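You operate a simulated robot arm through the tools that you are given. There is no shell and no other tool. Be economical: measure what you need, move in short steps, check, and stop when the job is done.

You are at the controls of a simulated two-armed robot. One attempt, no reset.

## Task
Take the black-cap bobbin and put it in the dark basket. Put the white-cap bobbin on the gold sheet. Open the bottom drying tray, fetch the pink tuft and set it on the mesh of the bottom drying tray, then shut the tray. Take the blue small tuft from the red-brown table and put it on the right pane of the flat light box. Put the red tube on the long table away on the pale table. Take the cap off the long sleeve and lay it down on the steel counter. Open the spin dryer lid. Any order will do. Set down upright: white-cap bobbin.

The check looks at the end state, three seconds after you hand in, the way a careful person would. Anything else that was tipped, shoved, dropped, spilled or broken makes it a failure. Lids that push on must go on centred and level and be pressed home; caps that screw on are set level and turned clockwise until they are tight. Flat cloth is picked up by pressing the open fingertips on it (5 to 10 N) and closing them slowly along it; thin cloth reads only 2 to 8 mm in the jaws.

## Robot
Two 7-joint arms with two-finger grippers on one trunk, on a base that drives. Base frame: it is fixed to the floor where the robot stands at the start and does not move with it; the origin is under the middle of the robot, x ahead of it, y to its left, z up; the surface under the hand at the start is at about z = 760. Readings come in mm, rad, newtons and seconds.
The left shoulder is at the start at [60, 123, 970], the right one opposite. With the tool pointing down near the work surface each hand reaches from about 320 to 780 mm from the robot's upright axis, wherever it stands, measured 20 degrees to its own side. Places, roughly: black-cap bobbin (7x7x11 cm) [600, -100, 800]; bottom drying tray [1200, 4000, 600]; dark basket (22x21x11 cm) [1100, 4000, 1400]; gold sheet (13x12x1 cm) [100, -1400, 800]; long sleeve (6x6x20 cm) [-600, -3200, 900]; mesh of the bottom drying tray [1200, 4000, 600]; pale table [-700, 4700, 800]; pink tuft (8x6x4 cm) [700, 200, 800]; red tube (12x5x5 cm) [-10500, 1800, 800]; right pane of the flat light box (16x21 cm) [-1500, 4760, 860]; small tuft [750, 250, 750]; spin dryer lid [-800, -3200, 1000]; white-cap bobbin (7x7x11 cm) [400, 0, 800]. Payload 1.47 kg a hand.
Tool frame (each hand has its own): the origin (TCP) lies between the finger pads and is the grasp point; the fingertips stand 16 mm ahead of it; z points along the fingers, y is the line along which they close. Largest opening 87 mm; the body of the gripper starts 55 mm behind the TCP.
Orientation is told as [roll, pitch, yaw] about the base's x, y, z axes, in that order, counted from this pose: with the fingers straight down and closing along the base's y, the tool's x points along the base's -x, its y along +y and its z along -z.

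## Interface
- The arms move only by the tool drive_tool. It takes "left_motion", "right_motion" or both (then of equal length, played together; a hand with none holds still); each is a list of rows, each a list of 7 numbers: the finger opening in mm, from 0 to 87, then the shift along the base's x, y, z in units of 30 mm (1.0 is 30 mm), then the turn, a rotation vector about the base's x, y, z in units of 6 degrees (1.0 is 6 degrees). In form: [[grip, x, y, z, ax, ay, az], ...]. A call has 1 to 20 rows; each row shifts and turns the commanded pose from where the row before left it. A call with a number of a shift or a turn outside -1 to 1 is refused whole. Rows are played at 5 a second. More than 50 mm and 0.15 rad between two rows, or a gripper value outside its range, and nothing of the call is played. A pose out of reach is approached as far as the arm can. The call stops where the force on the tool passes 40 N (or 10 N more than at its start, if that is more) or the arm is blocked; 0.2 s more then pass. Each finger travels about 153 mm/s and halts on what it meets, pressing with about 26 N; the grip force reading is that of the motor and also rises with nothing between the fingers. The clock runs only during rows and for 0.2 s after the last one: add rows that do not move to give the fingers time. It gives the time, the measured TCP pose, the force on the tool (base axes), the opening and the grip force at its end, in the units of the frame above (readings bear some noise), with the torque about the TCP (base axes, N m) and any sound that the robot's microphone picked up, and new pictures: "show" is both (left out), scene, wrist or none (wrist: the cameras of the hands that moved).
- Cameras (640 x 400 px; columns grow to the right, rows downward): "scene" is now at [80.4, 13.9, 1517.9]; the picture's right is [0.19, -0.98, 0.00], its down [-0.79, -0.16, -0.59] and it looks along [0.58, 0.11, -0.81] (base axes); focal length 260 px, centre (320, 200). "left" rides on the left gripper at [73, -12, -90] in its tool frame; the picture's right is [0.16, 0.99, 0.00], its down [-0.72, 0.12, -0.68] and it looks along [-0.67, 0.11, 0.73] (tool axes); focal length 247 px, centre (320, 200). "right" rides on the right gripper at [73, 12, -90] in its tool frame; the picture's right is [-0.16, 0.99, 0.00], its down [-0.72, -0.12, -0.68] and it looks along [-0.67, -0.11, 0.73] (tool axes); focal length 247 px, centre (320, 200). There is no depth. A picture from a camera that has moved, and an enlarged one, comes with that camera's place and axes in the base frame and with its lens.
- slide_trunk(by): slides the trunk up (or, below 0, down) by that many mm; the arms and the scene camera ride with it, the base frame stays. It gives what a move gives, with no picture.
- base_move(legs): drives the robot by 1 to 6 legs, each [ahead, left, turn to the left] in mm, mm and rad, along the robot's own axes; the way and the turn of a leg run together, so that a leg with both is an arc; at most 1500 mm and 3.142 rad a leg. The arms and the cameras ride along, it lands a little off, and it stops where it bumps. It gives what a move gives, and a new picture of the scene camera.
- pan_tilt(pan, tilt): turns the head with the scene camera to pan (to the left, within 2.094 rad either way) and tilt (down, from -0.506 to 1.204), counted from straight ahead of the robot. It gives what a move gives, and a new picture of the scene camera.
- zoom(camera, box): a new picture of the part [left, top, right, bottom] of that camera's present view, enlarged. It takes no simulated time.
- hand_in(): hands the job in; it is judged then, once.

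Work in short steps. Places have to be worked out from the pictures, the camera data and where the tool is seen: move nearer, look again, correct. Check each grasp and each placing, and mend what went wrong. You have 207 turns and 260 pictures in all, those below and enlarged ones among them. Open the grippers and draw the arms clear of the work before you hand the job in, unless the task says otherwise; then end with one line.

The tools are called after "Call:" as a command line: name --argument value ..., lists and objects as JSON in quotes. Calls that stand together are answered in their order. drive_tool: Moves the arms, as the interface text tells. Its arguments: {"type":"object","properties":{"left_motion":{"type":"array","items":{"type":"array","items":{"type":"number"}}},"right_motion":{"type":"array","items":{"type":"array","items":{"type":"number"}}},"show":{"type":"string","enum":["both","scene","wrist","none"]}},"required":[]} The other tools are called the same way: slide_trunk (by) slides the trunk up or down; base_move (legs) drives the base; pan_tilt (pan, tilt) turns the head that bears the scene camera; zoom (camera, box) takes an enlarged picture of a part of a camera's view; hand_in () hands the job in.

At the start:

```text
clock: 0.0
left_tcp_pos: [537.1, 355.6, 1009.2]
left_orientation: [0.001, 0.0, -0.001]
left_contact_force: [1.0, -0.2, 0.2]
left_torque: [-0.02, 0.0, -0.01]
left_opening: 86.7
left_finger_force: 0.0
right_tcp_pos: [633.4, -121.8, 1027.8]
right_orientation: [0.001, 0.001, -0.001]
right_contact_force: [-0.2, -0.1, -0.7]
right_torque: [0.0, 0.02, -0.01]
right_opening: 87.0
right_finger_force: 0.0
trunk travel left (down, up): [-125.0, 105.0]
robot x, y, heading: [3.6, -1.2, 0.003]
head pan, tilt: [0.194, 0.942]
```

scene: 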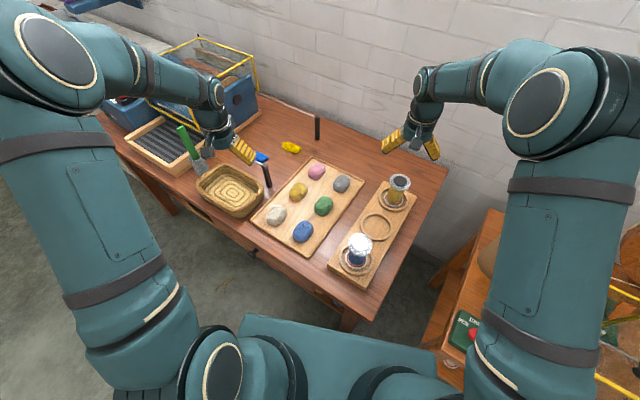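
right: 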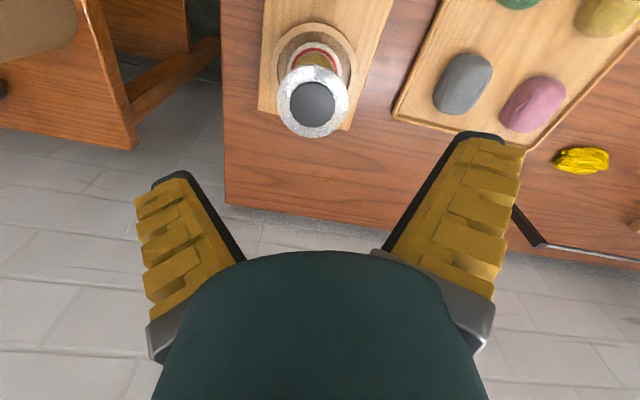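
left: 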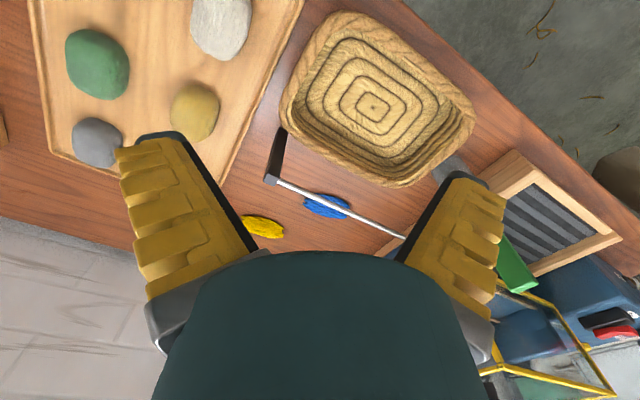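

The black-cap bobbin looks to be near (657,-137) and the white-cap one near (415,-32). I'll enlarge the table to confirm which is which.

Call:
zoom --camera "scene" --box '[180, 120, 450, 290]'

Call:
pan_tilt --pan -1.4 --tilt 0.6

```text
2.35 times, centred on (315, 205) of scene
camera zoom: at [80.4, 13.9, 1517.9], right [0.19, -0.98, 0.0], down [-0.79, -0.16, -0.59], along [0.58, 0.11, -0.81], focal length 613 px, centre (332, 188)
```

zoom: 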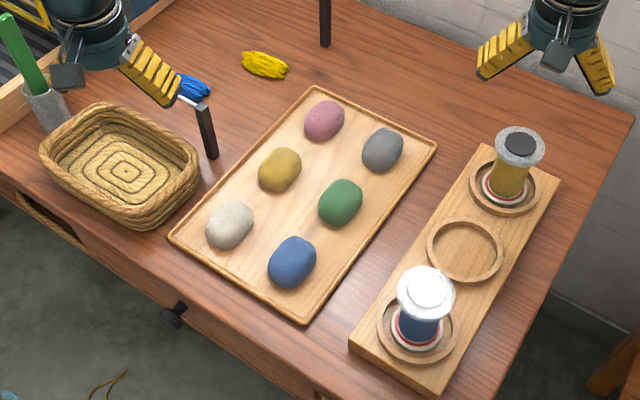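

```text
clock: 1.7
left_tcp_pos: [535.3, 356.2, 1010.1]
left_orientation: [0.001, 0.002, 0.001]
left_contact_force: [0.0, 0.6, 0.3]
left_torque: [-0.01, -0.01, 0.01]
left_opening: 87.0
left_finger_force: 0.1
right_tcp_pos: [631.0, -122.1, 1028.1]
right_orientation: [0.0, -0.001, 0.0]
right_contact_force: [-0.4, -0.1, -0.7]
right_torque: [-0.03, 0.0, -0.02]
right_opening: 87.0
right_finger_force: 0.0
trunk travel left (down, up): [-125.0, 105.0]
robot x, y, heading: [0.5, 3.2, 0.0]
head pan, tilt: [-1.4, 0.6]
camera scene: at [23.7, -87.3, 1545.7], right [-0.99, -0.17, 0.0], down [-0.1, 0.56, -0.82], along [0.14, -0.81, -0.57], focal length 260 px, centre (320, 200)
```

scene: 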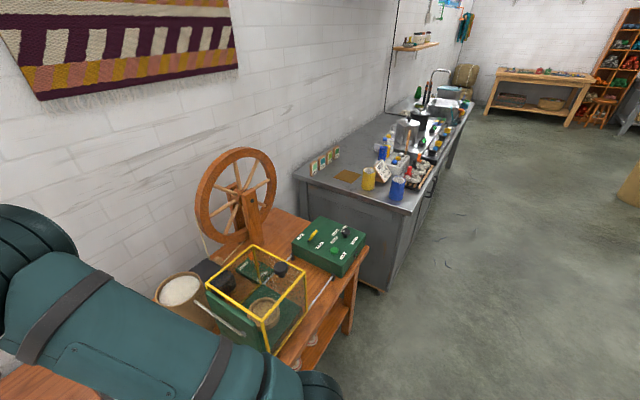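

The white-cap bobbin is the near one. I'll bring the right hand above it and look with the wrist camera.

Call:
drive_tool --right_motion '[[87, -0.9, 0.375, 0, 0, 0, 0], [87, -0.9, 0.375, 0, 0, 0, 0], [87, -0.9, 0.375, 0, 0, 0, 0], [87, -0.9, 0.375, 0, 0, 0, 0], [87, -0.9, 0.375, 0, 0, 0, 0], [87, -0.9, 0.375, 0, 0, 0, 0], [87, -0.9, 0.375, 0, 0, 0, 0], [87, -0.9, 0.375, 0, 0, 0, 0], [87, 0, 0, -0.5, 0, 0, 0]]' --show "wrist"

Call:
pan_tilt --pan 0.0 --tilt 1.1

```text
clock: 3.7
left_tcp_pos: [537.4, 356.6, 1008.4]
left_orientation: [0.0, -0.002, 0.0]
left_contact_force: [-0.2, -0.1, -0.5]
left_torque: [0.0, 0.0, 0.01]
left_opening: 87.1
left_finger_force: 0.1
right_tcp_pos: [415.0, -32.2, 1012.6]
right_orientation: [0.0, 0.0, -0.001]
right_contact_force: [-0.2, 0.4, -0.1]
right_torque: [0.01, 0.02, -0.03]
right_opening: 86.8
right_finger_force: 0.0
trunk travel left (down, up): [-125.0, 105.0]
robot x, y, heading: [0.2, -1.6, -0.001]
head pan, tilt: [-1.4, 0.6]
camera right: at [343.9, -21.5, 1101.6], right [0.16, 0.99, 0.0], down [0.72, -0.12, 0.68], along [0.67, -0.11, -0.73], focal length 247 px, centre (320, 200)
```

right: 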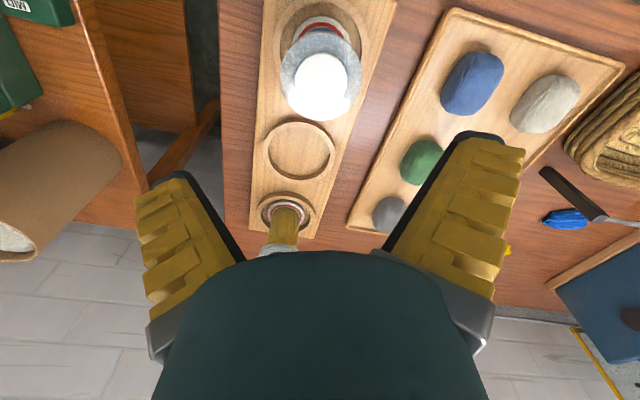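

```text
clock: 5.2
left_tcp_pos: [537.3, 356.4, 1009.8]
left_orientation: [0.001, -0.001, 0.0]
left_contact_force: [-0.8, 0.6, -0.3]
left_torque: [0.03, 0.01, 0.0]
left_opening: 87.1
left_finger_force: 0.1
right_tcp_pos: [414.5, -33.5, 1012.9]
right_orientation: [-0.002, 0.0, 0.0]
right_contact_force: [0.2, -0.8, -0.1]
right_torque: [-0.04, -0.05, 0.01]
right_opening: 86.9
right_finger_force: 0.1
trunk travel left (down, up): [-125.0, 105.0]
robot x, y, heading: [1.6, 1.1, -0.003]
head pan, tilt: [0.0, 1.1]
camera scene: at [71.7, -0.2, 1507.1], right [0.0, -1.0, 0.0], down [-0.89, 0.0, -0.45], along [0.45, 0.0, -0.89], focal length 260 px, centre (320, 200)
```

scene: 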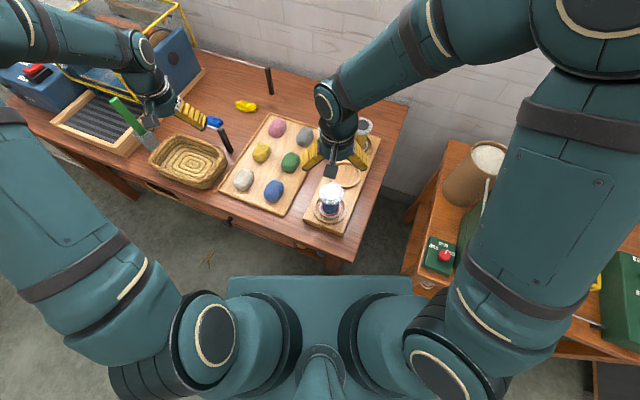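

Wrist and scene views agree on (415,-33). I'm lowering to z≈850 with the fingers straddling the top flange, then closing.

Call:
drive_tool --right_motion '[[87, 0, 0, -0.9, 0, 0, 0], [87, 0, 0, -0.9, 0, 0, 0], [87, 0, 0, -0.9, 0, 0, 0], [87, 0, 0, -0.9, 0, 0, 0], [87, 0, 0, -0.9, 0, 0, 0], [87, 0, 0, -0.9, 0, 0, 0], [70, 0, 0, 0, 0, 0, 0], [50, 0, 0, 0, 0, 0, 0], [50, 0, 0, 0, 0, 0, 0]]' --show "both"

```text
clock: 6.7
left_tcp_pos: [534.7, 355.2, 1009.3]
left_orientation: [-0.001, -0.001, 0.0]
left_contact_force: [-0.3, 1.0, -0.5]
left_torque: [-0.01, 0.06, 0.0]
left_opening: 87.0
left_finger_force: 0.0
right_tcp_pos: [418.0, -31.1, 854.1]
right_orientation: [0.003, -0.007, -0.001]
right_contact_force: [-5.6, -2.0, 24.1]
right_torque: [0.02, -0.02, -0.01]
right_opening: 73.0
right_finger_force: 25.3
trunk travel left (down, up): [-125.0, 105.0]
robot x, y, heading: [-0.5, 2.1, -0.002]
head pan, tilt: [0.0, 1.1]
stopped in row 7 (right hand): the force on the tool passed its limit at 44 N (the readings are from after the stop); the commanded pose is now the measured one
camera scene: at [70.5, -0.8, 1507.4], right [0.0, -1.0, 0.0], down [-0.89, 0.0, -0.45], along [0.45, 0.0, -0.89], focal length 260 px, centre (320, 200)
camera right: at [344.5, -19.5, 942.9], right [0.16, 0.99, 0.01], down [0.72, -0.12, 0.69], along [0.68, -0.11, -0.73], focal length 247 px, centre (320, 200)
```

scene: 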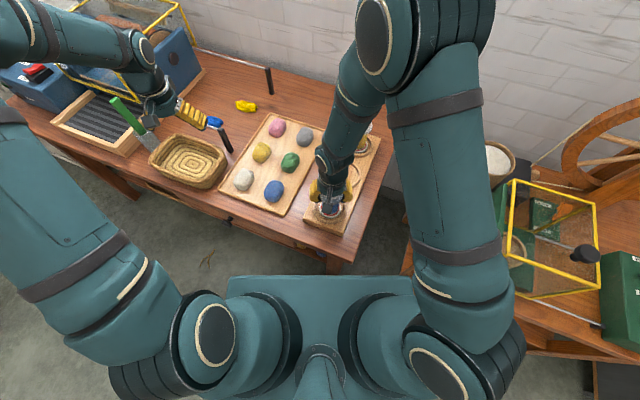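
right: 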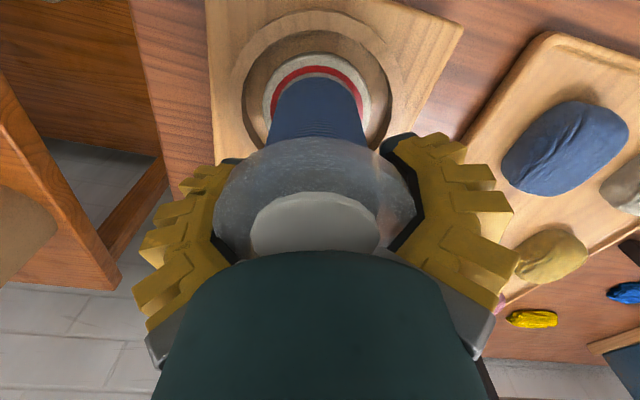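

The fingers seem to be on the flange at 73 mm, but an upward force tripped the stop. I'll hold the grip closed without moving and read again.

Call:
drive_tool --right_motion '[[60, 0, 0, 0, 0, 0, 0], [50, 0, 0, 0, 0, 0, 0], [50, 0, 0, 0, 0, 0, 0]]' --show "wrist"

Call:
zoom --camera "scene" --box '[270, 130, 400, 260]'

```text
clock: 7.5
left_tcp_pos: [533.7, 356.4, 1009.7]
left_orientation: [-0.001, -0.001, 0.0]
left_contact_force: [0.4, -0.7, -0.4]
left_torque: [0.03, 0.01, 0.02]
left_opening: 87.1
left_finger_force: 0.1
right_tcp_pos: [417.2, -29.7, 853.6]
right_orientation: [0.004, -0.008, -0.001]
right_contact_force: [-1.4, -4.2, 35.4]
right_torque: [-0.14, 0.02, -0.03]
right_opening: 72.5
right_finger_force: 25.4
trunk travel left (down, up): [-125.0, 105.0]
robot x, y, heading: [-0.6, -1.4, -0.001]
head pan, tilt: [0.0, 1.1]
camera right: at [344.3, -19.4, 942.8], right [0.16, 0.99, 0.01], down [0.72, -0.12, 0.69], along [0.68, -0.1, -0.73], focal length 247 px, centre (320, 200)
```

right: 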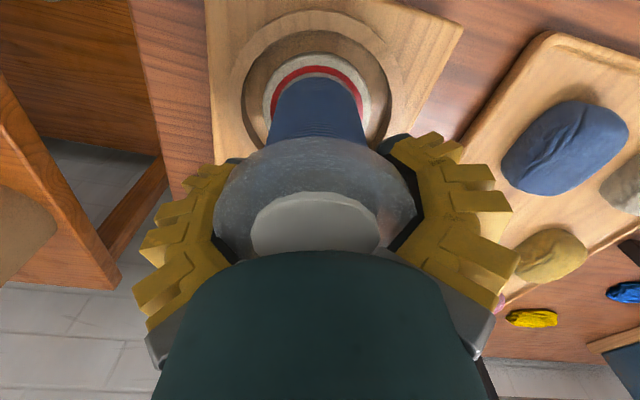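

```text
3.08 times, centred on (335, 195) of scene
camera zoom: at [69.6, -0.5, 1507.4], right [0.0, -1.0, 0.0], down [-0.89, 0.0, -0.46], along [0.46, 0.0, -0.89], focal length 801 px, centre (274, 215)
```

zoom: 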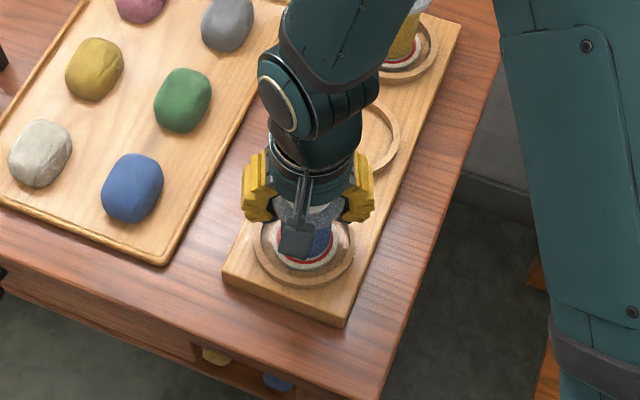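

The grip is steady at 72.5 mm with 25 N, but the hand is pressing down. I'll relieve that with a small lift and check that the bobbin comes along.

Call:
drive_tool --right_motion '[[50, 0, 0, 0.2, 0, 0, 0], [50, 0, 0, 0.2, 0, 0, 0], [50, 0, 0, 0.4, 0, 0, 0], [50, 0, 0, 0.5, 0, 0, 0]]' --show "wrist"

```text
clock: 8.5
left_tcp_pos: [535.3, 355.2, 1009.3]
left_orientation: [0.001, -0.002, 0.0]
left_contact_force: [0.1, -0.4, -0.7]
left_torque: [-0.03, 0.02, 0.02]
left_opening: 87.0
left_finger_force: 0.1
right_tcp_pos: [417.8, -32.0, 890.5]
right_orientation: [0.004, -0.004, 0.0]
right_contact_force: [0.2, 1.3, 1.1]
right_torque: [0.05, 0.02, -0.01]
right_opening: 60.4
right_finger_force: 25.8
trunk travel left (down, up): [-125.0, 105.0]
robot x, y, heading: [0.1, 1.3, -0.003]
head pan, tilt: [0.0, 1.1]
camera right: at [344.8, -20.0, 979.7], right [0.16, 0.99, 0.0], down [0.72, -0.12, 0.68], along [0.68, -0.11, -0.73], focal length 247 px, centre (320, 200)
```

right: 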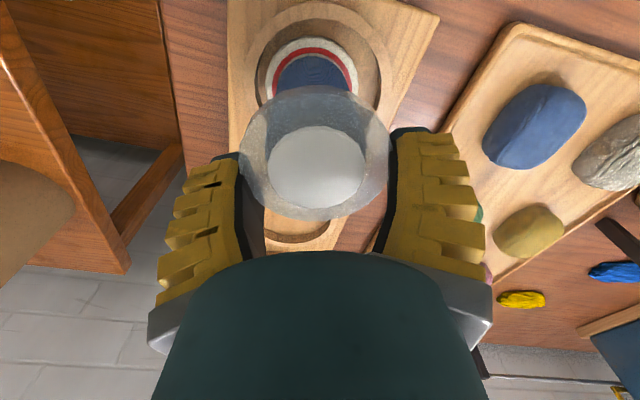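

It slipped: the flange sits near z≈872, above the pads. I'll reopen, go down to TCP≈870 so the flange meets the pad centre, and close gently.

Call:
drive_tool --right_motion '[[87, 0, 0, 0.3, 0, 0, 0], [87, 0, 0, 0, 0, 0, 0], [87, -0.1, -0.03, -0.5, 0, 0, 0], [87, 0, 0, -0.5, 0, 0, 0], [87, 0, 0, 0, 0, 0, 0], [74, 0, 0, 0, 0, 0, 0], [65, 0, 0, 0, 0, 0, 0], [60, 0, 0, 0, 0, 0, 0]]' --show "wrist"

```text
clock: 10.3
left_tcp_pos: [536.3, 354.8, 1009.8]
left_orientation: [0.0, 0.0, 0.001]
left_contact_force: [-0.3, 0.9, -1.4]
left_torque: [-0.02, -0.05, -0.02]
left_opening: 87.1
left_finger_force: 0.2
right_tcp_pos: [414.9, -32.2, 871.2]
right_orientation: [0.005, -0.004, -0.001]
right_contact_force: [0.1, 1.6, 0.5]
right_torque: [0.01, -0.01, -0.01]
right_opening: 68.6
right_finger_force: 26.0
trunk travel left (down, up): [-125.0, 105.0]
robot x, y, heading: [-2.7, 2.5, -0.003]
head pan, tilt: [0.0, 1.1]
camera right: at [342.5, -20.1, 960.0], right [0.16, 0.99, 0.0], down [0.72, -0.12, 0.68], along [0.68, -0.11, -0.73], focal length 247 px, centre (320, 200)
```

right: 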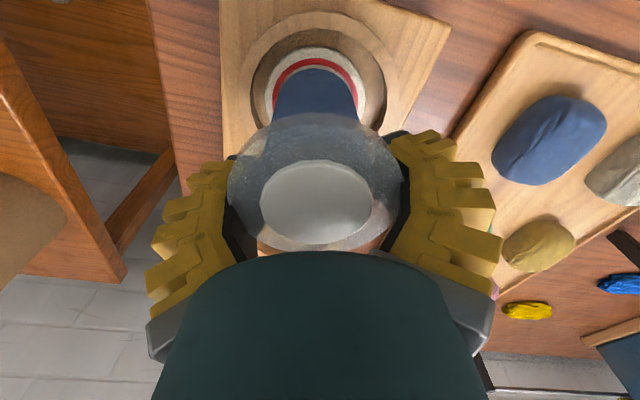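

There's now a clean grip at 68.6 mm with no vertical load. I'm lifting.

Call:
drive_tool --right_motion '[[55, 0, 0, 0.3, 0, 0, 0], [55, 0, 0, 0.6, 0, 0, 0], [55, 0, 0, 0.9, 0, 0, 0], [55, 0, 0, 0.9, 0, 0, 0]]' --show "both"

```text
clock: 11.3
left_tcp_pos: [536.4, 357.1, 1009.1]
left_orientation: [0.001, 0.0, -0.001]
left_contact_force: [0.2, 0.2, -0.5]
left_torque: [0.01, 0.01, 0.01]
left_opening: 87.2
left_finger_force: 0.0
right_tcp_pos: [415.8, -30.8, 952.8]
right_orientation: [0.003, -0.006, 0.0]
right_contact_force: [0.6, 0.0, -0.6]
right_torque: [-0.01, -0.04, -0.02]
right_opening: 68.5
right_finger_force: 26.3
trunk travel left (down, up): [-125.0, 105.0]
robot x, y, heading: [-2.5, -1.6, -0.001]
head pan, tilt: [0.0, 1.1]
camera scene: at [71.4, -0.3, 1507.1], right [0.0, -1.0, 0.0], down [-0.89, 0.0, -0.45], along [0.45, 0.0, -0.89], focal length 260 px, centre (320, 200)
camera right: at [342.2, -18.9, 1042.3], right [0.16, 0.99, 0.0], down [0.72, -0.12, 0.68], along [0.68, -0.11, -0.73], focal length 247 px, centre (320, 200)
```

scene: 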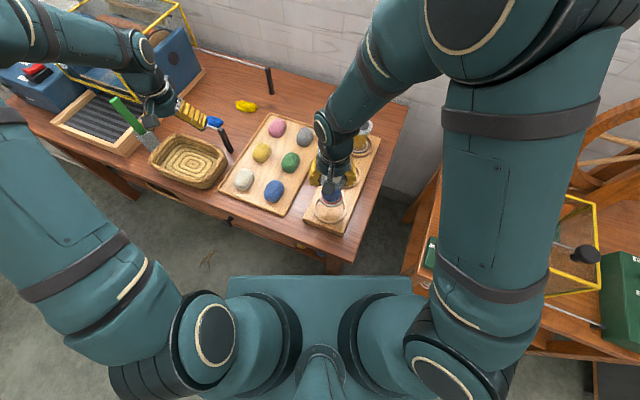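
right: 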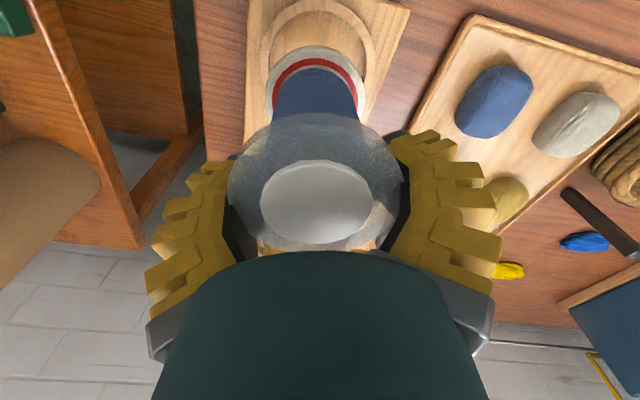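

The bobbin is lifted and hanging level. I'll raise both hands, back off, and drive to the gold sheet end of the counter.

Call:
drive_tool --right_motion '[[55, 0, 0, 0.9, 0, 0, 0], [55, 0, 0, 0.9, 0, 0, 0], [55, 0, 0, 0.9, 0, 0, 0]]' --left_motion '[[87, 0, 0, 0.9, 0, 0, 0], [87, 0, 0, 0.9, 0, 0, 0], [87, 0, 0, 0.9, 0, 0, 0]]' --show "none"

Call:
pan_tilt --pan -0.3 --tilt 0.7

Call:
base_move --legs '[[-800, 0, 0], [0, -1018, 0], [0, 0, -0.384]]'

```text
clock: 12.1
left_tcp_pos: [535.6, 353.6, 1089.7]
left_orientation: [0.001, 0.0, 0.0]
left_contact_force: [-1.0, -0.4, 1.1]
left_torque: [-0.02, -0.05, 0.03]
left_opening: 87.0
left_finger_force: 0.2
right_tcp_pos: [415.0, -32.6, 1035.5]
right_orientation: [0.004, -0.009, -0.001]
right_contact_force: [-0.1, 0.4, -0.8]
right_torque: [0.05, 0.0, 0.01]
right_opening: 68.3
right_finger_force: 26.8
trunk travel left (down, up): [-125.0, 105.0]
robot x, y, heading: [-1.1, -0.2, 0.001]
head pan, tilt: [0.0, 1.1]
```

```text
clock: 12.9
left_tcp_pos: [536.0, 354.0, 1089.8]
left_orientation: [0.0, 0.0, 0.001]
left_contact_force: [-0.2, -0.7, -0.7]
left_torque: [-0.01, -0.04, 0.03]
left_opening: 87.1
left_finger_force: 0.0
right_tcp_pos: [415.6, -32.5, 1033.9]
right_orientation: [0.004, -0.005, -0.001]
right_contact_force: [-0.4, -0.6, -0.8]
right_torque: [0.03, -0.01, 0.01]
right_opening: 68.3
right_finger_force: 25.8
trunk travel left (down, up): [-125.0, 105.0]
robot x, y, heading: [-3.8, -3.7, -0.004]
head pan, tilt: [-0.3, 0.7]
camera scene: at [89.8, -25.4, 1537.0], right [-0.3, -0.96, 0.0], down [-0.62, 0.19, -0.76], along [0.73, -0.23, -0.64], focal length 260 px, centre (320, 200)
```

scene: 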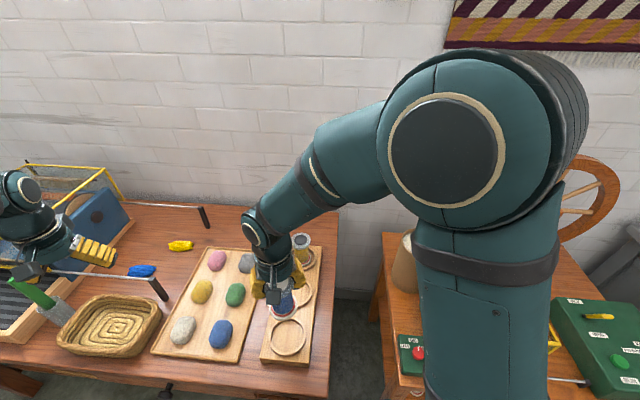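

```text
clock: 27.2
left_tcp_pos: [-169.9, -872.8, 1089.4]
left_orientation: [-0.001, 0.001, -0.365]
left_contact_force: [0.8, -0.1, 0.4]
left_torque: [0.02, 0.04, -0.03]
left_opening: 87.2
left_finger_force: 0.0
right_tcp_pos: [-420.8, -1192.6, 1033.6]
right_orientation: [0.004, -0.006, -0.365]
right_contact_force: [0.2, -0.4, -0.6]
right_torque: [0.01, -0.01, 0.0]
right_opening: 67.5
right_finger_force: 26.6
trunk travel left (down, up): [-125.0, 105.0]
robot x, y, heading: [-799.3, -1015.2, -0.36]
head pan, tilt: [-0.3, 0.7]
camera scene: at [-722.9, -1069.5, 1537.1], right [-0.62, -0.79, 0.0], down [-0.51, 0.4, -0.76], along [0.6, -0.47, -0.64], focal length 260 px, centre (320, 200)
```

scene: 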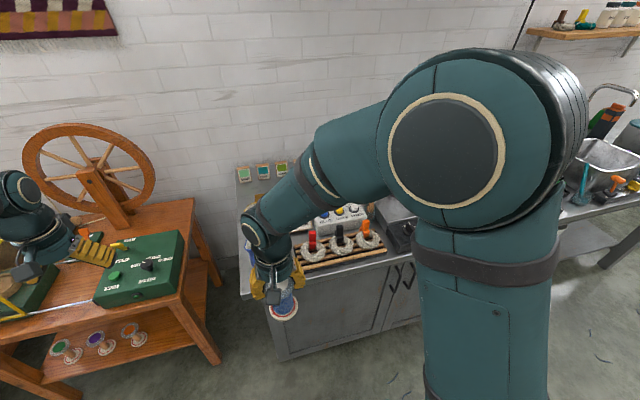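

The arm hides the gold sheet. I'll shift the right hand to its right and raise it, then look straight ahead.

Call:
drive_tool --right_motion '[[55, -0.35, -0.93, 0.5, 0, 0, 0], [55, -0.35, -0.93, 0.5, 0, 0, 0], [55, -0.35, -0.93, 0.5, 0, 0, 0], [55, -0.35, -0.93, 0.5, 0, 0, 0], [55, -0.35, -0.93, 0, 0, 0, 0], [55, -0.35, -0.93, 0, 0, 0, 0]]' --show "none"

Call:
pan_tilt --pan 0.0 --tilt 0.7

```text
clock: 28.6
left_tcp_pos: [-170.2, -872.5, 1089.6]
left_orientation: [0.001, 0.001, -0.365]
left_contact_force: [0.1, -0.2, -0.2]
left_torque: [-0.01, -0.01, -0.01]
left_opening: 86.8
left_finger_force: 0.2
right_tcp_pos: [-480.0, -1357.8, 1094.9]
right_orientation: [0.004, -0.006, -0.363]
right_contact_force: [-0.6, 0.0, -0.7]
right_torque: [0.01, -0.04, 0.0]
right_opening: 67.4
right_finger_force: 26.1
trunk travel left (down, up): [-125.0, 105.0]
robot x, y, heading: [-803.9, -1013.4, -0.364]
head pan, tilt: [-0.3, 0.7]
```

```text
clock: 29.4
left_tcp_pos: [-169.7, -873.2, 1088.9]
left_orientation: [0.0, -0.001, -0.365]
left_contact_force: [-0.1, 0.1, 0.6]
left_torque: [0.0, -0.01, 0.01]
left_opening: 87.0
left_finger_force: 0.0
right_tcp_pos: [-481.2, -1356.6, 1093.5]
right_orientation: [0.004, -0.006, -0.364]
right_contact_force: [0.3, -0.4, -1.1]
right_torque: [-0.03, -0.02, 0.02]
right_opening: 67.6
right_finger_force: 26.0
trunk travel left (down, up): [-125.0, 105.0]
robot x, y, heading: [-799.9, -1015.5, -0.368]
head pan, tilt: [0.0, 0.7]
camera scene: at [-710.4, -1047.1, 1537.1], right [-0.36, -0.93, 0.0], down [-0.6, 0.23, -0.76], along [0.71, -0.27, -0.64], focal length 260 px, centre (320, 200)
```

scene: 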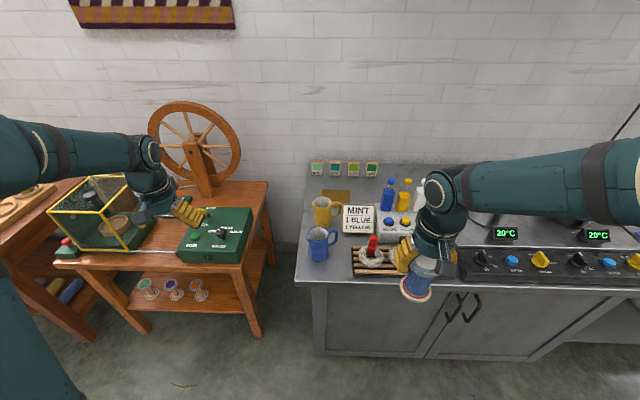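

Call:
zoom --camera "scene" --box '[280, 140, 440, 290]'

```text
2.67 times, centred on (360, 215) of scene
camera zoom: at [-710.4, -1047.1, 1537.1], right [-0.36, -0.93, 0.0], down [-0.6, 0.23, -0.76], along [0.71, -0.27, -0.64], focal length 694 px, centre (213, 160)
```

zoom: 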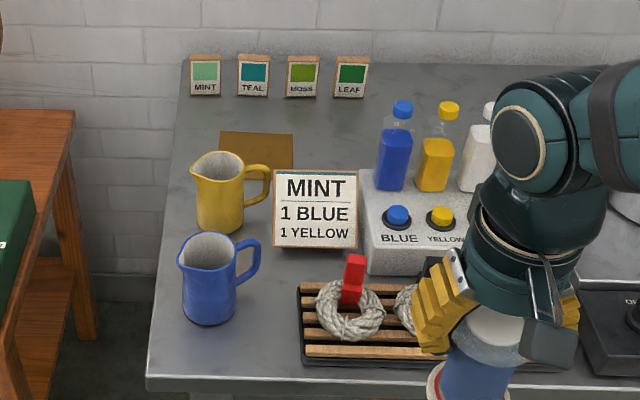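

The sheet is near (95,-1432), behind the yellow jug and the MINT card. I'll retract the left hand, drive forward 270 mm, and look again.

Call:
drive_tool --left_motion '[[87, -0.93, 0.36, 0, 0, 0, 0], [87, -0.93, 0.36, 0, 0, 0, 0], [87, -0.93, 0.36, 0, 0, 0, 0], [87, -0.93, 0.36, 0, 0, 0, 0], [87, -0.93, 0.36, 0, 0, 0, 0], [87, -0.93, 0.36, 0, 0, 0, 0]]' --show "none"

Call:
base_move --legs '[[270, 0, 0]]'

```text
clock: 30.8
left_tcp_pos: [-338.1, -807.8, 1089.6]
left_orientation: [-0.001, 0.0, -0.366]
left_contact_force: [-0.6, 0.6, -0.6]
left_torque: [0.0, 0.01, -0.03]
left_opening: 87.1
left_finger_force: 0.1
right_tcp_pos: [-481.3, -1356.6, 1096.3]
right_orientation: [0.005, -0.007, -0.364]
right_contact_force: [0.6, -0.3, -0.9]
right_torque: [-0.02, -0.03, 0.02]
right_opening: 67.4
right_finger_force: 26.4
trunk travel left (down, up): [-125.0, 105.0]
robot x, y, heading: [-796.5, -1015.4, -0.363]
head pan, tilt: [0.0, 0.7]
```

```text
clock: 32.8
left_tcp_pos: [-78.5, -907.4, 1087.9]
left_orientation: [-0.001, 0.002, -0.367]
left_contact_force: [0.4, -0.5, 1.3]
left_torque: [0.04, 0.01, -0.02]
left_opening: 86.9
left_finger_force: 0.1
right_tcp_pos: [-225.8, -1455.9, 1095.7]
right_orientation: [0.004, -0.005, -0.369]
right_contact_force: [0.5, 0.3, 0.0]
right_torque: [-0.01, 0.03, -0.01]
right_opening: 67.6
right_finger_force: 25.8
trunk travel left (down, up): [-125.0, 105.0]
robot x, y, heading: [-541.0, -1110.5, -0.363]
head pan, tilt: [0.0, 0.7]
camera scene: at [-453.0, -1145.8, 1537.0], right [-0.36, -0.93, 0.0], down [-0.6, 0.23, -0.76], along [0.71, -0.27, -0.64], focal length 260 px, centre (320, 200)
```

scene: 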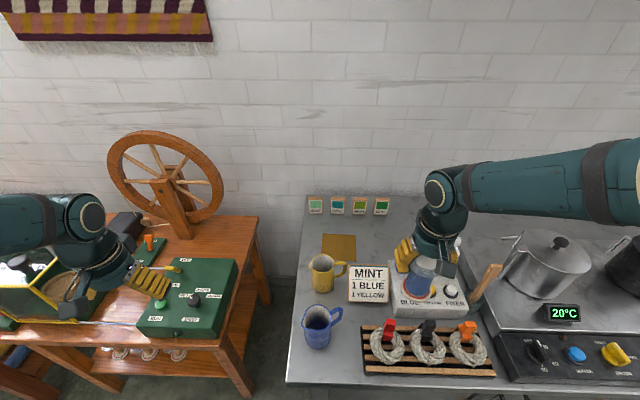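

Call:
zoom --camera "scene" --box '[280, 180, 440, 280]'

```text
4.00 times, centred on (360, 230) of scene
camera zoom: at [-453.0, -1145.8, 1537.0], right [-0.36, -0.93, 0.0], down [-0.6, 0.23, -0.76], along [0.71, -0.27, -0.64], focal length 1042 px, centre (160, 80)
```

zoom: 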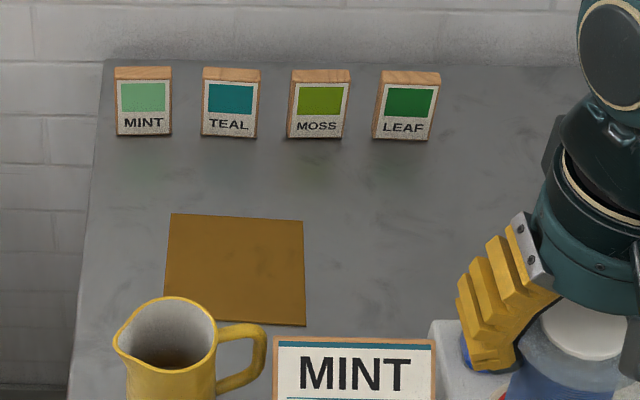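

Triangulation puts the sheet centre at (100,-1431) and z≈791, within reach. I'm carrying the bobbin high over it.

Call:
drive_tool --right_motion '[[55, 0.9, 0.07, 0, 0, 0, 0], [55, 0.9, 0.07, 0, 0, 0, 0], [55, 0.9, 0.07, 0, 0, 0, 0], [55, 0.9, 0.07, 0, 0, 0, 0], [55, 0.9, 0.07, 0, 0, 0, 0], [55, 0.9, 0.07, 0, 0, 0, 0], [55, 0.9, 0.07, 0, 0, 0, 0], [55, 0.9, 0.07, 0, 0, 0, 0], [55, 0.9, 0.07, 0, 0, 0, 0], [55, 0.9, 0.07, 0, 0, 0, 0], [55, 0.9, 0.07, 0, 0, 0, 0], [55, 0.9, 0.07, 0, 0, 0, 0]]' --show "both"

```text
clock: 35.4
left_tcp_pos: [-78.6, -908.4, 1087.1]
left_orientation: [-0.003, 0.002, -0.367]
left_contact_force: [0.8, -0.4, -0.6]
left_torque: [0.0, -0.01, 0.02]
left_opening: 87.0
left_finger_force: 0.0
right_tcp_pos: [99.2, -1429.6, 1094.6]
right_orientation: [0.004, -0.004, -0.37]
right_contact_force: [-0.4, 0.7, -1.0]
right_torque: [0.0, 0.0, 0.03]
right_opening: 67.5
right_finger_force: 25.9
trunk travel left (down, up): [-125.0, 105.0]
robot x, y, heading: [-540.4, -1110.9, -0.371]
head pan, tilt: [0.0, 0.7]
camera scene: at [-452.7, -1145.3, 1536.9], right [-0.36, -0.93, 0.0], down [-0.6, 0.23, -0.76], along [0.71, -0.27, -0.64], focal length 260 px, centre (320, 200)
camera right: at [36.0, -1393.5, 1183.7], right [0.5, 0.86, 0.0], down [0.63, -0.37, 0.68], along [0.59, -0.34, -0.73], focal length 247 px, centre (320, 200)
```

scene: 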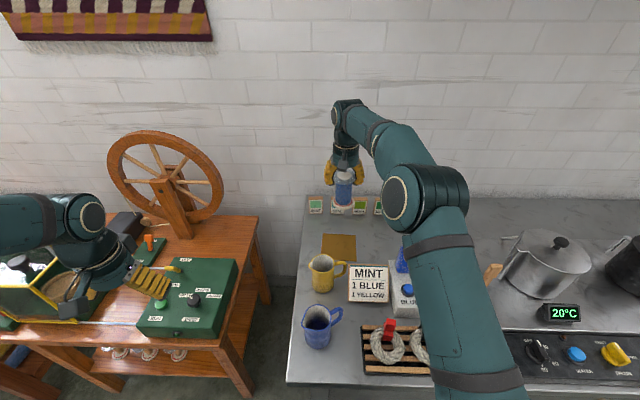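
right: 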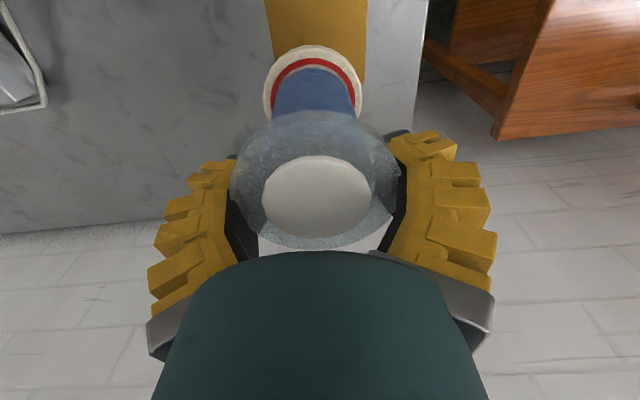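

The wrist view shows the sheet directly under the bobbin. I'm lowering to about 15 mm above it.

Call:
drive_tool --right_motion '[[55, 0, 0, -0.9, 0, 0, 0], [55, 0, 0, -0.9, 0, 0, 0], [55, 0, 0, -0.9, 0, 0, 0], [55, 0, 0, -0.9, 0, 0, 0], [55, 0, 0, -0.9, 0, 0, 0], [55, 0, 0, -0.9, 0, 0, 0], [55, 0, 0, -0.8, 0, 0, 0]]' --show "both"

```text
clock: 37.0
left_tcp_pos: [-79.7, -907.7, 1088.3]
left_orientation: [0.001, 0.001, -0.367]
left_contact_force: [-0.9, 0.1, 0.2]
left_torque: [0.01, 0.02, 0.03]
left_opening: 86.9
left_finger_force: 0.2
right_tcp_pos: [98.2, -1430.4, 907.8]
right_orientation: [0.003, -0.006, -0.368]
right_contact_force: [-0.3, -0.7, -0.4]
right_torque: [0.02, -0.02, -0.02]
right_opening: 67.3
right_finger_force: 26.1
trunk travel left (down, up): [-125.0, 105.0]
robot x, y, heading: [-540.8, -1114.0, -0.368]
head pan, tilt: [0.0, 0.7]
camera scene: at [-453.6, -1145.6, 1537.0], right [-0.36, -0.93, 0.0], down [-0.6, 0.23, -0.76], along [0.71, -0.27, -0.64], focal length 260 px, centre (320, 200)
camera right: at [34.5, -1394.0, 996.0], right [0.5, 0.86, 0.0], down [0.63, -0.37, 0.68], along [0.59, -0.34, -0.73], focal length 247 px, centre (320, 200)
```

scene: 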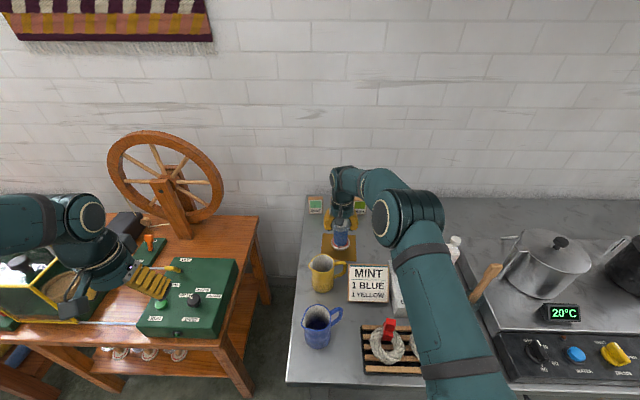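
right: 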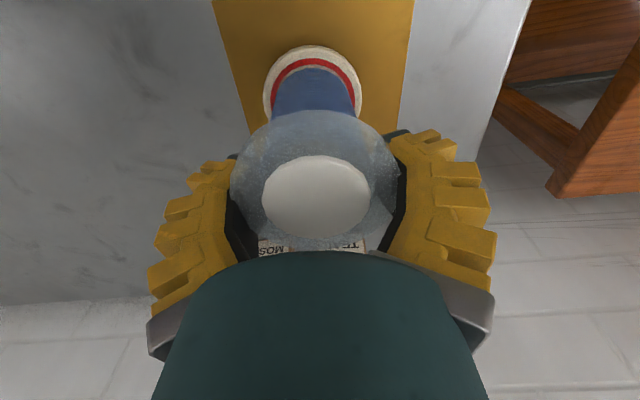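

Call:
zoom --camera "scene" --box '[300, 190, 400, 270]'

```text
5.00 times, centred on (350, 230) of scene
camera zoom: at [-453.6, -1145.6, 1537.0], right [-0.36, -0.93, 0.0], down [-0.6, 0.23, -0.76], along [0.71, -0.27, -0.64], focal length 1302 px, centre (170, 50)
```

zoom: 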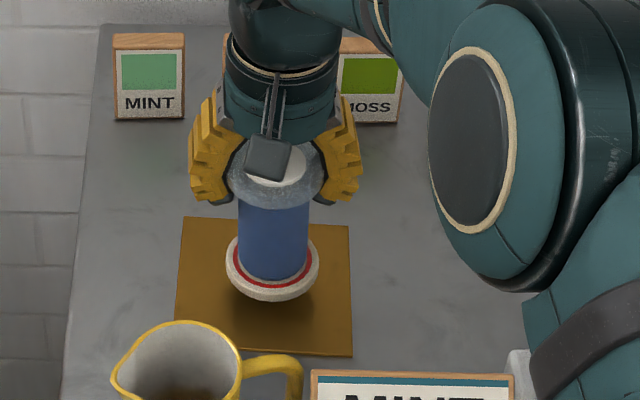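

The scene zoom shows the bobbin centred over the sheet. I'm lowering in small steps until it touches.

Call:
drive_tool --right_motion '[[55, -0.15, 0.06, -0.2, 0, 0, 0], [55, 0, 0, -0.1, 0, 0, 0], [55, 0, 0, -0.1, 0, 0, 0], [55, 0, 0, -0.07, 0, 0, 0]]' --show "none"

```text
clock: 38.0
left_tcp_pos: [-80.3, -906.8, 1089.6]
left_orientation: [-0.001, 0.0, -0.367]
left_contact_force: [0.4, -0.1, 0.6]
left_torque: [-0.01, -0.01, -0.01]
left_opening: 87.1
left_finger_force: 0.0
right_tcp_pos: [94.3, -1428.7, 893.3]
right_orientation: [0.005, -0.008, -0.368]
right_contact_force: [-0.2, 0.0, -1.1]
right_torque: [0.03, -0.02, 0.02]
right_opening: 67.5
right_finger_force: 26.2
trunk travel left (down, up): [-125.0, 105.0]
robot x, y, heading: [-539.0, -1110.0, -0.366]
head pan, tilt: [0.0, 0.7]
```

No contact yet at 893, so I'm continuing in 2–3 mm steps.

Call:
drive_tool --right_motion '[[55, 0, 0, -0.08, 0, 0, 0], [55, 0, 0, -0.08, 0, 0, 0], [55, 0, 0, -0.08, 0, 0, 0], [55, 0, 0, 0, 0, 0, 0]]' --show "none"

Call:
zoom --camera "scene" --box '[300, 190, 400, 270]'

```text
clock: 39.0
left_tcp_pos: [-79.7, -908.1, 1089.4]
left_orientation: [0.0, 0.0, -0.367]
left_contact_force: [-0.2, 0.8, -0.7]
left_torque: [0.02, 0.0, 0.01]
left_opening: 87.1
left_finger_force: 0.1
right_tcp_pos: [94.7, -1429.5, 887.0]
right_orientation: [0.003, -0.006, -0.369]
right_contact_force: [0.1, -0.1, -1.3]
right_torque: [0.02, -0.01, 0.03]
right_opening: 67.3
right_finger_force: 26.3
trunk travel left (down, up): [-125.0, 105.0]
robot x, y, heading: [-543.6, -1110.1, -0.371]
head pan, tilt: [0.0, 0.7]
```

```text
5.00 times, centred on (350, 230) of scene
camera zoom: at [-454.0, -1145.4, 1537.1], right [-0.36, -0.93, 0.0], down [-0.6, 0.23, -0.76], along [0.71, -0.27, -0.64], focal length 1302 px, centre (170, 50)
```

zoom: 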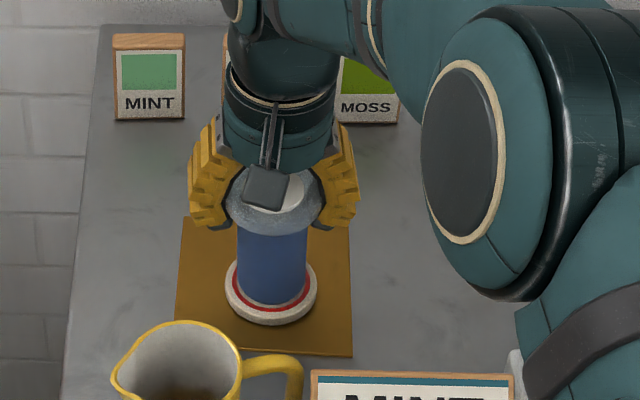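

Call:
drive_tool --right_motion '[[55, 0, 0, -0.08, 0, 0, 0], [55, 0, 0, -0.08, 0, 0, 0], [55, 0, 0, -0.08, 0, 0, 0], [55, 0, 0, 0, 0, 0, 0]]' --show "none"

```text
clock: 40.0
left_tcp_pos: [-81.0, -908.0, 1089.2]
left_orientation: [0.001, -0.003, -0.368]
left_contact_force: [-0.2, -0.1, -0.6]
left_torque: [-0.04, -0.04, -0.01]
left_opening: 87.3
left_finger_force: 0.1
right_tcp_pos: [92.3, -1430.4, 882.8]
right_orientation: [0.003, -0.012, -0.367]
right_contact_force: [-2.1, -6.2, 20.8]
right_torque: [0.16, 0.02, 0.03]
right_opening: 66.8
right_finger_force: 26.0
trunk travel left (down, up): [-125.0, 105.0]
robot x, y, heading: [-539.4, -1111.4, -0.366]
head pan, tilt: [0.0, 0.7]
```

Contact, at 21 N. I'll raise 3 mm to relieve the load, open gently and rise away.

Call:
drive_tool --right_motion '[[55, 0, 0, 0.08, 0, 0, 0], [66, 0, 0, 0, 0, 0, 0], [72, 0, 0, 0, 0, 0, 0], [80, 0, 0, 0, 0, 0, 0], [87, 0, 0, 0, 0, 0, 0], [87, 0, 0, 0.3, 0, 0, 0], [87, 0, 0, 0.9, 0, 0, 0], [87, 0, 0, 0.9, 0, 0, 0], [87, 0, 0, 0.9, 0, 0, 0], [87, 0, 0, 0.9, 0, 0, 0], [87, 0, 0, 0.9, 0, 0, 0], [87, 0, 0, 0.9, 0, 0, 0]]' --show "scene"

Call:
zoom --camera "scene" --box '[300, 190, 400, 270]'

```text
clock: 42.6
left_tcp_pos: [-79.3, -907.4, 1087.9]
left_orientation: [0.0, -0.001, -0.368]
left_contact_force: [-0.2, -0.2, -0.2]
left_torque: [0.0, -0.02, -0.02]
left_opening: 87.2
left_finger_force: 0.1
right_tcp_pos: [92.1, -1427.9, 1056.6]
right_orientation: [0.004, -0.004, -0.367]
right_contact_force: [-0.2, 0.4, 0.3]
right_torque: [-0.02, -0.01, -0.03]
right_opening: 87.1
right_finger_force: 0.1
trunk travel left (down, up): [-125.0, 105.0]
robot x, y, heading: [-540.7, -1112.3, -0.371]
head pan, tilt: [0.0, 0.7]
camera scene: at [-454.3, -1145.2, 1537.1], right [-0.36, -0.93, 0.0], down [-0.6, 0.23, -0.77], along [0.71, -0.27, -0.64], focal length 260 px, centre (320, 200)
```

scene: 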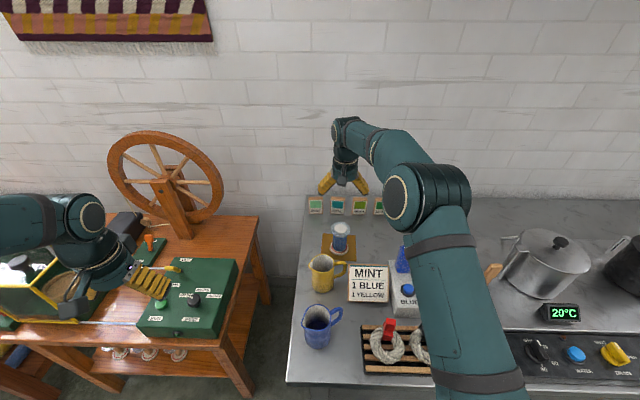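

```text
5.00 times, centred on (350, 230) of scene
camera zoom: at [-454.3, -1145.2, 1537.1], right [-0.36, -0.93, 0.0], down [-0.6, 0.23, -0.77], along [0.71, -0.27, -0.64], focal length 1302 px, centre (170, 50)
```

zoom: 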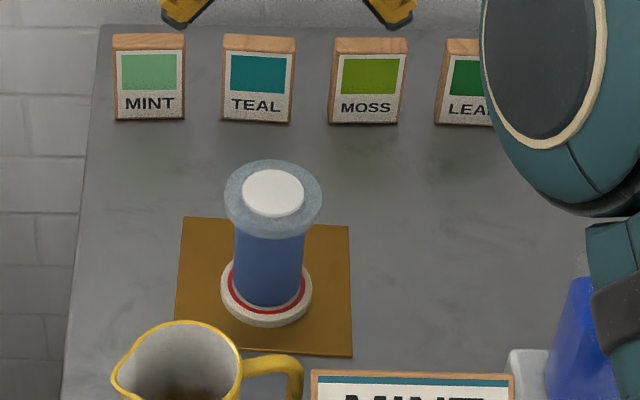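

The white-cap bobbin stands upright on the sheet. I'll retract the arm, back off, and slide right along the counter toward the sleeve and spin dryer.

Call:
drive_tool --right_motion '[[87, 0, 0, 0.9, 0, 0, 0], [87, -0.9, 0.35, 0, 0, 0, 0], [87, -0.9, 0.35, 0, 0, 0, 0], [87, -0.9, 0.35, 0, 0, 0, 0], [87, -0.9, 0.35, 0, 0, 0, 0], [87, -0.9, 0.35, 0, 0, 0, 0], [87, -0.9, 0.35, 0, 0, 0, 0], [87, -0.9, 0.35, 0, 0, 0, 0], [87, -0.9, 0.35, 0, 0, 0, 0], [87, -0.9, 0.35, 0, 0, 0, 0], [87, -0.9, 0.35, 0, 0, 0, 0], [87, -0.4, -0.9, 0, 0, 0, 0], [87, -0.4, -0.9, 0, 0, 0, 0], [87, -0.4, -0.9, 0, 0, 0, 0], [87, -0.4, -0.9, 0, 0, 0, 0], [87, -0.4, -0.9, 0, 0, 0, 0]]' --show "none"

Call:
base_move --legs '[[-300, 0, 0], [0, -950, 0], [0, -950, 0]]'

```text
clock: 46.0
left_tcp_pos: [-80.7, -906.9, 1088.7]
left_orientation: [0.0, 0.001, -0.366]
left_contact_force: [0.0, 0.1, 0.4]
left_torque: [0.03, 0.0, 0.02]
left_opening: 87.0
left_finger_force: 0.1
right_tcp_pos: [-238.1, -1459.5, 1082.2]
right_orientation: [0.003, -0.005, -0.368]
right_contact_force: [-0.4, 0.3, -0.4]
right_torque: [0.0, 0.0, 0.02]
right_opening: 87.0
right_finger_force: 0.1
trunk travel left (down, up): [-125.0, 105.0]
robot x, y, heading: [-541.2, -1112.0, -0.366]
head pan, tilt: [0.0, 0.7]
```

```text
clock: 64.5
left_tcp_pos: [-1041.1, -2574.0, 1088.6]
left_orientation: [0.001, 0.001, -0.388]
left_contact_force: [-0.9, -0.7, 0.3]
left_torque: [-0.01, -0.02, -0.02]
left_opening: 87.0
left_finger_force: 0.1
right_tcp_pos: [-1211.0, -3121.6, 1082.8]
right_orientation: [0.004, -0.005, -0.387]
right_contact_force: [0.2, 0.2, 0.0]
right_torque: [0.0, 0.0, 0.01]
right_opening: 86.7
right_finger_force: 0.1
trunk travel left (down, up): [-125.0, 105.0]
robot x, y, heading: [-1508.1, -2769.7, -0.383]
head pan, tilt: [0.0, 0.7]
camera scene: at [-1420.4, -2804.4, 1537.1], right [-0.38, -0.93, 0.0], down [-0.6, 0.24, -0.76], along [0.71, -0.29, -0.64], focal length 260 px, centre (320, 200)
```

scene: 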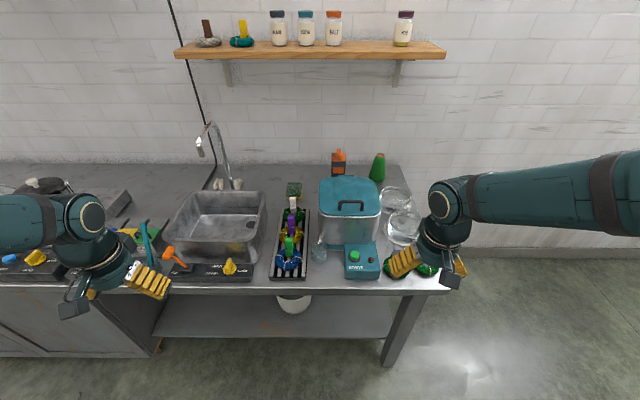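

Call:
zoom --camera "scene" --box '[260, 130, 460, 290]'

```text
2.50 times, centred on (360, 210) of scene
camera zoom: at [-1420.4, -2804.4, 1537.1], right [-0.38, -0.93, 0.0], down [-0.6, 0.24, -0.76], along [0.71, -0.29, -0.64], focal length 651 px, centre (220, 175)
```

zoom: 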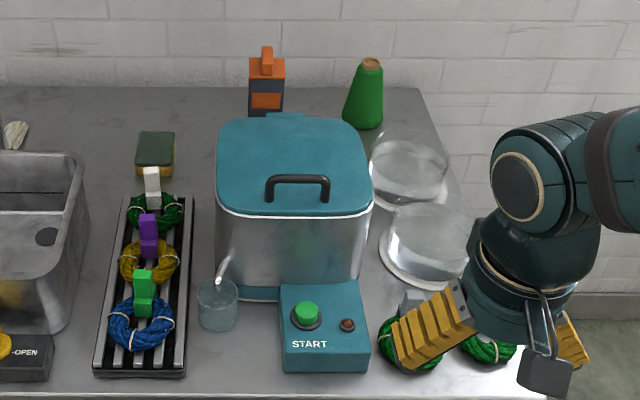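

The orange-topped black thing behind the teal dryer looks like the long sleeve. I'll raise the hands, drive closer, and look at it.

Call:
drive_tool --right_motion '[[87, -0.3, -0.5, 0.9, 0, 0, 0], [87, -0.3, -0.5, 0.9, 0, 0, 0], [87, 0, 0, 0.9, 0, 0, 0], [87, 0, 0, 0.9, 0, 0, 0]]' --left_motion '[[87, 0, 0, 0.9, 0, 0, 0], [87, 0, 0, 0.9, 0, 0, 0], [87, 0, 0, 0.9, 0, 0, 0], [87, 0, 0, 0.9, 0, 0, 0]]' --show "none"

Call:
base_move --legs '[[255, 0, 0]]'

Call:
zoom --camera "scene" --box '[270, 160, 470, 300]'

```text
clock: 65.5
left_tcp_pos: [-1041.7, -2572.7, 1197.2]
left_orientation: [0.0, 0.0, -0.387]
left_contact_force: [-0.1, 0.6, -0.2]
left_torque: [0.02, 0.04, -0.01]
left_opening: 87.0
left_finger_force: 0.0
right_tcp_pos: [-1229.6, -3150.2, 1188.0]
right_orientation: [0.004, -0.005, -0.387]
right_contact_force: [0.4, -0.5, 0.2]
right_torque: [-0.01, 0.02, 0.01]
right_opening: 87.1
right_finger_force: 0.1
trunk travel left (down, up): [-125.0, 105.0]
robot x, y, heading: [-1506.4, -2772.3, -0.386]
head pan, tilt: [0.0, 0.7]
```

```text
clock: 67.4
left_tcp_pos: [-801.1, -2670.6, 1197.0]
left_orientation: [-0.001, 0.002, -0.387]
left_contact_force: [0.3, 0.8, 0.0]
left_torque: [0.03, 0.06, 0.02]
left_opening: 86.7
left_finger_force: 0.0
right_tcp_pos: [-990.4, -3248.2, 1188.1]
right_orientation: [0.004, -0.006, -0.389]
right_contact_force: [0.3, 0.4, -0.2]
right_torque: [0.01, 0.0, -0.01]
right_opening: 86.9
right_finger_force: 0.0
trunk travel left (down, up): [-125.0, 105.0]
robot x, y, heading: [-1269.2, -2863.1, -0.39]
head pan, tilt: [0.0, 0.7]
camera scene: at [-1180.8, -2902.3, 1537.0], right [-0.38, -0.93, 0.0], down [-0.6, 0.24, -0.76], along [0.71, -0.29, -0.64], focal length 260 px, centre (320, 200)
```

scene: 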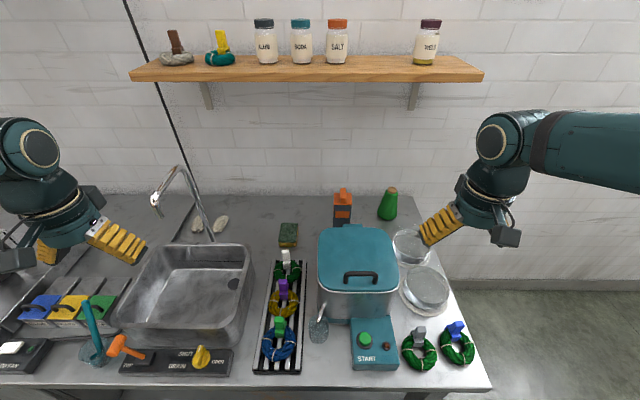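

```text
2.86 times, centred on (370, 230) of scene
camera zoom: at [-1180.8, -2902.3, 1537.0], right [-0.38, -0.93, 0.0], down [-0.6, 0.24, -0.76], along [0.71, -0.29, -0.64], focal length 744 px, centre (177, 114)
```

zoom: 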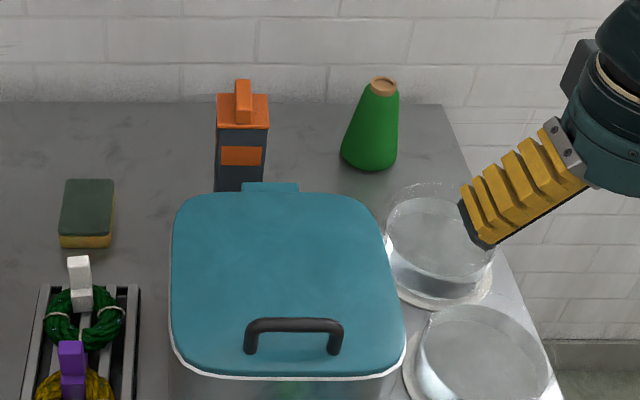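

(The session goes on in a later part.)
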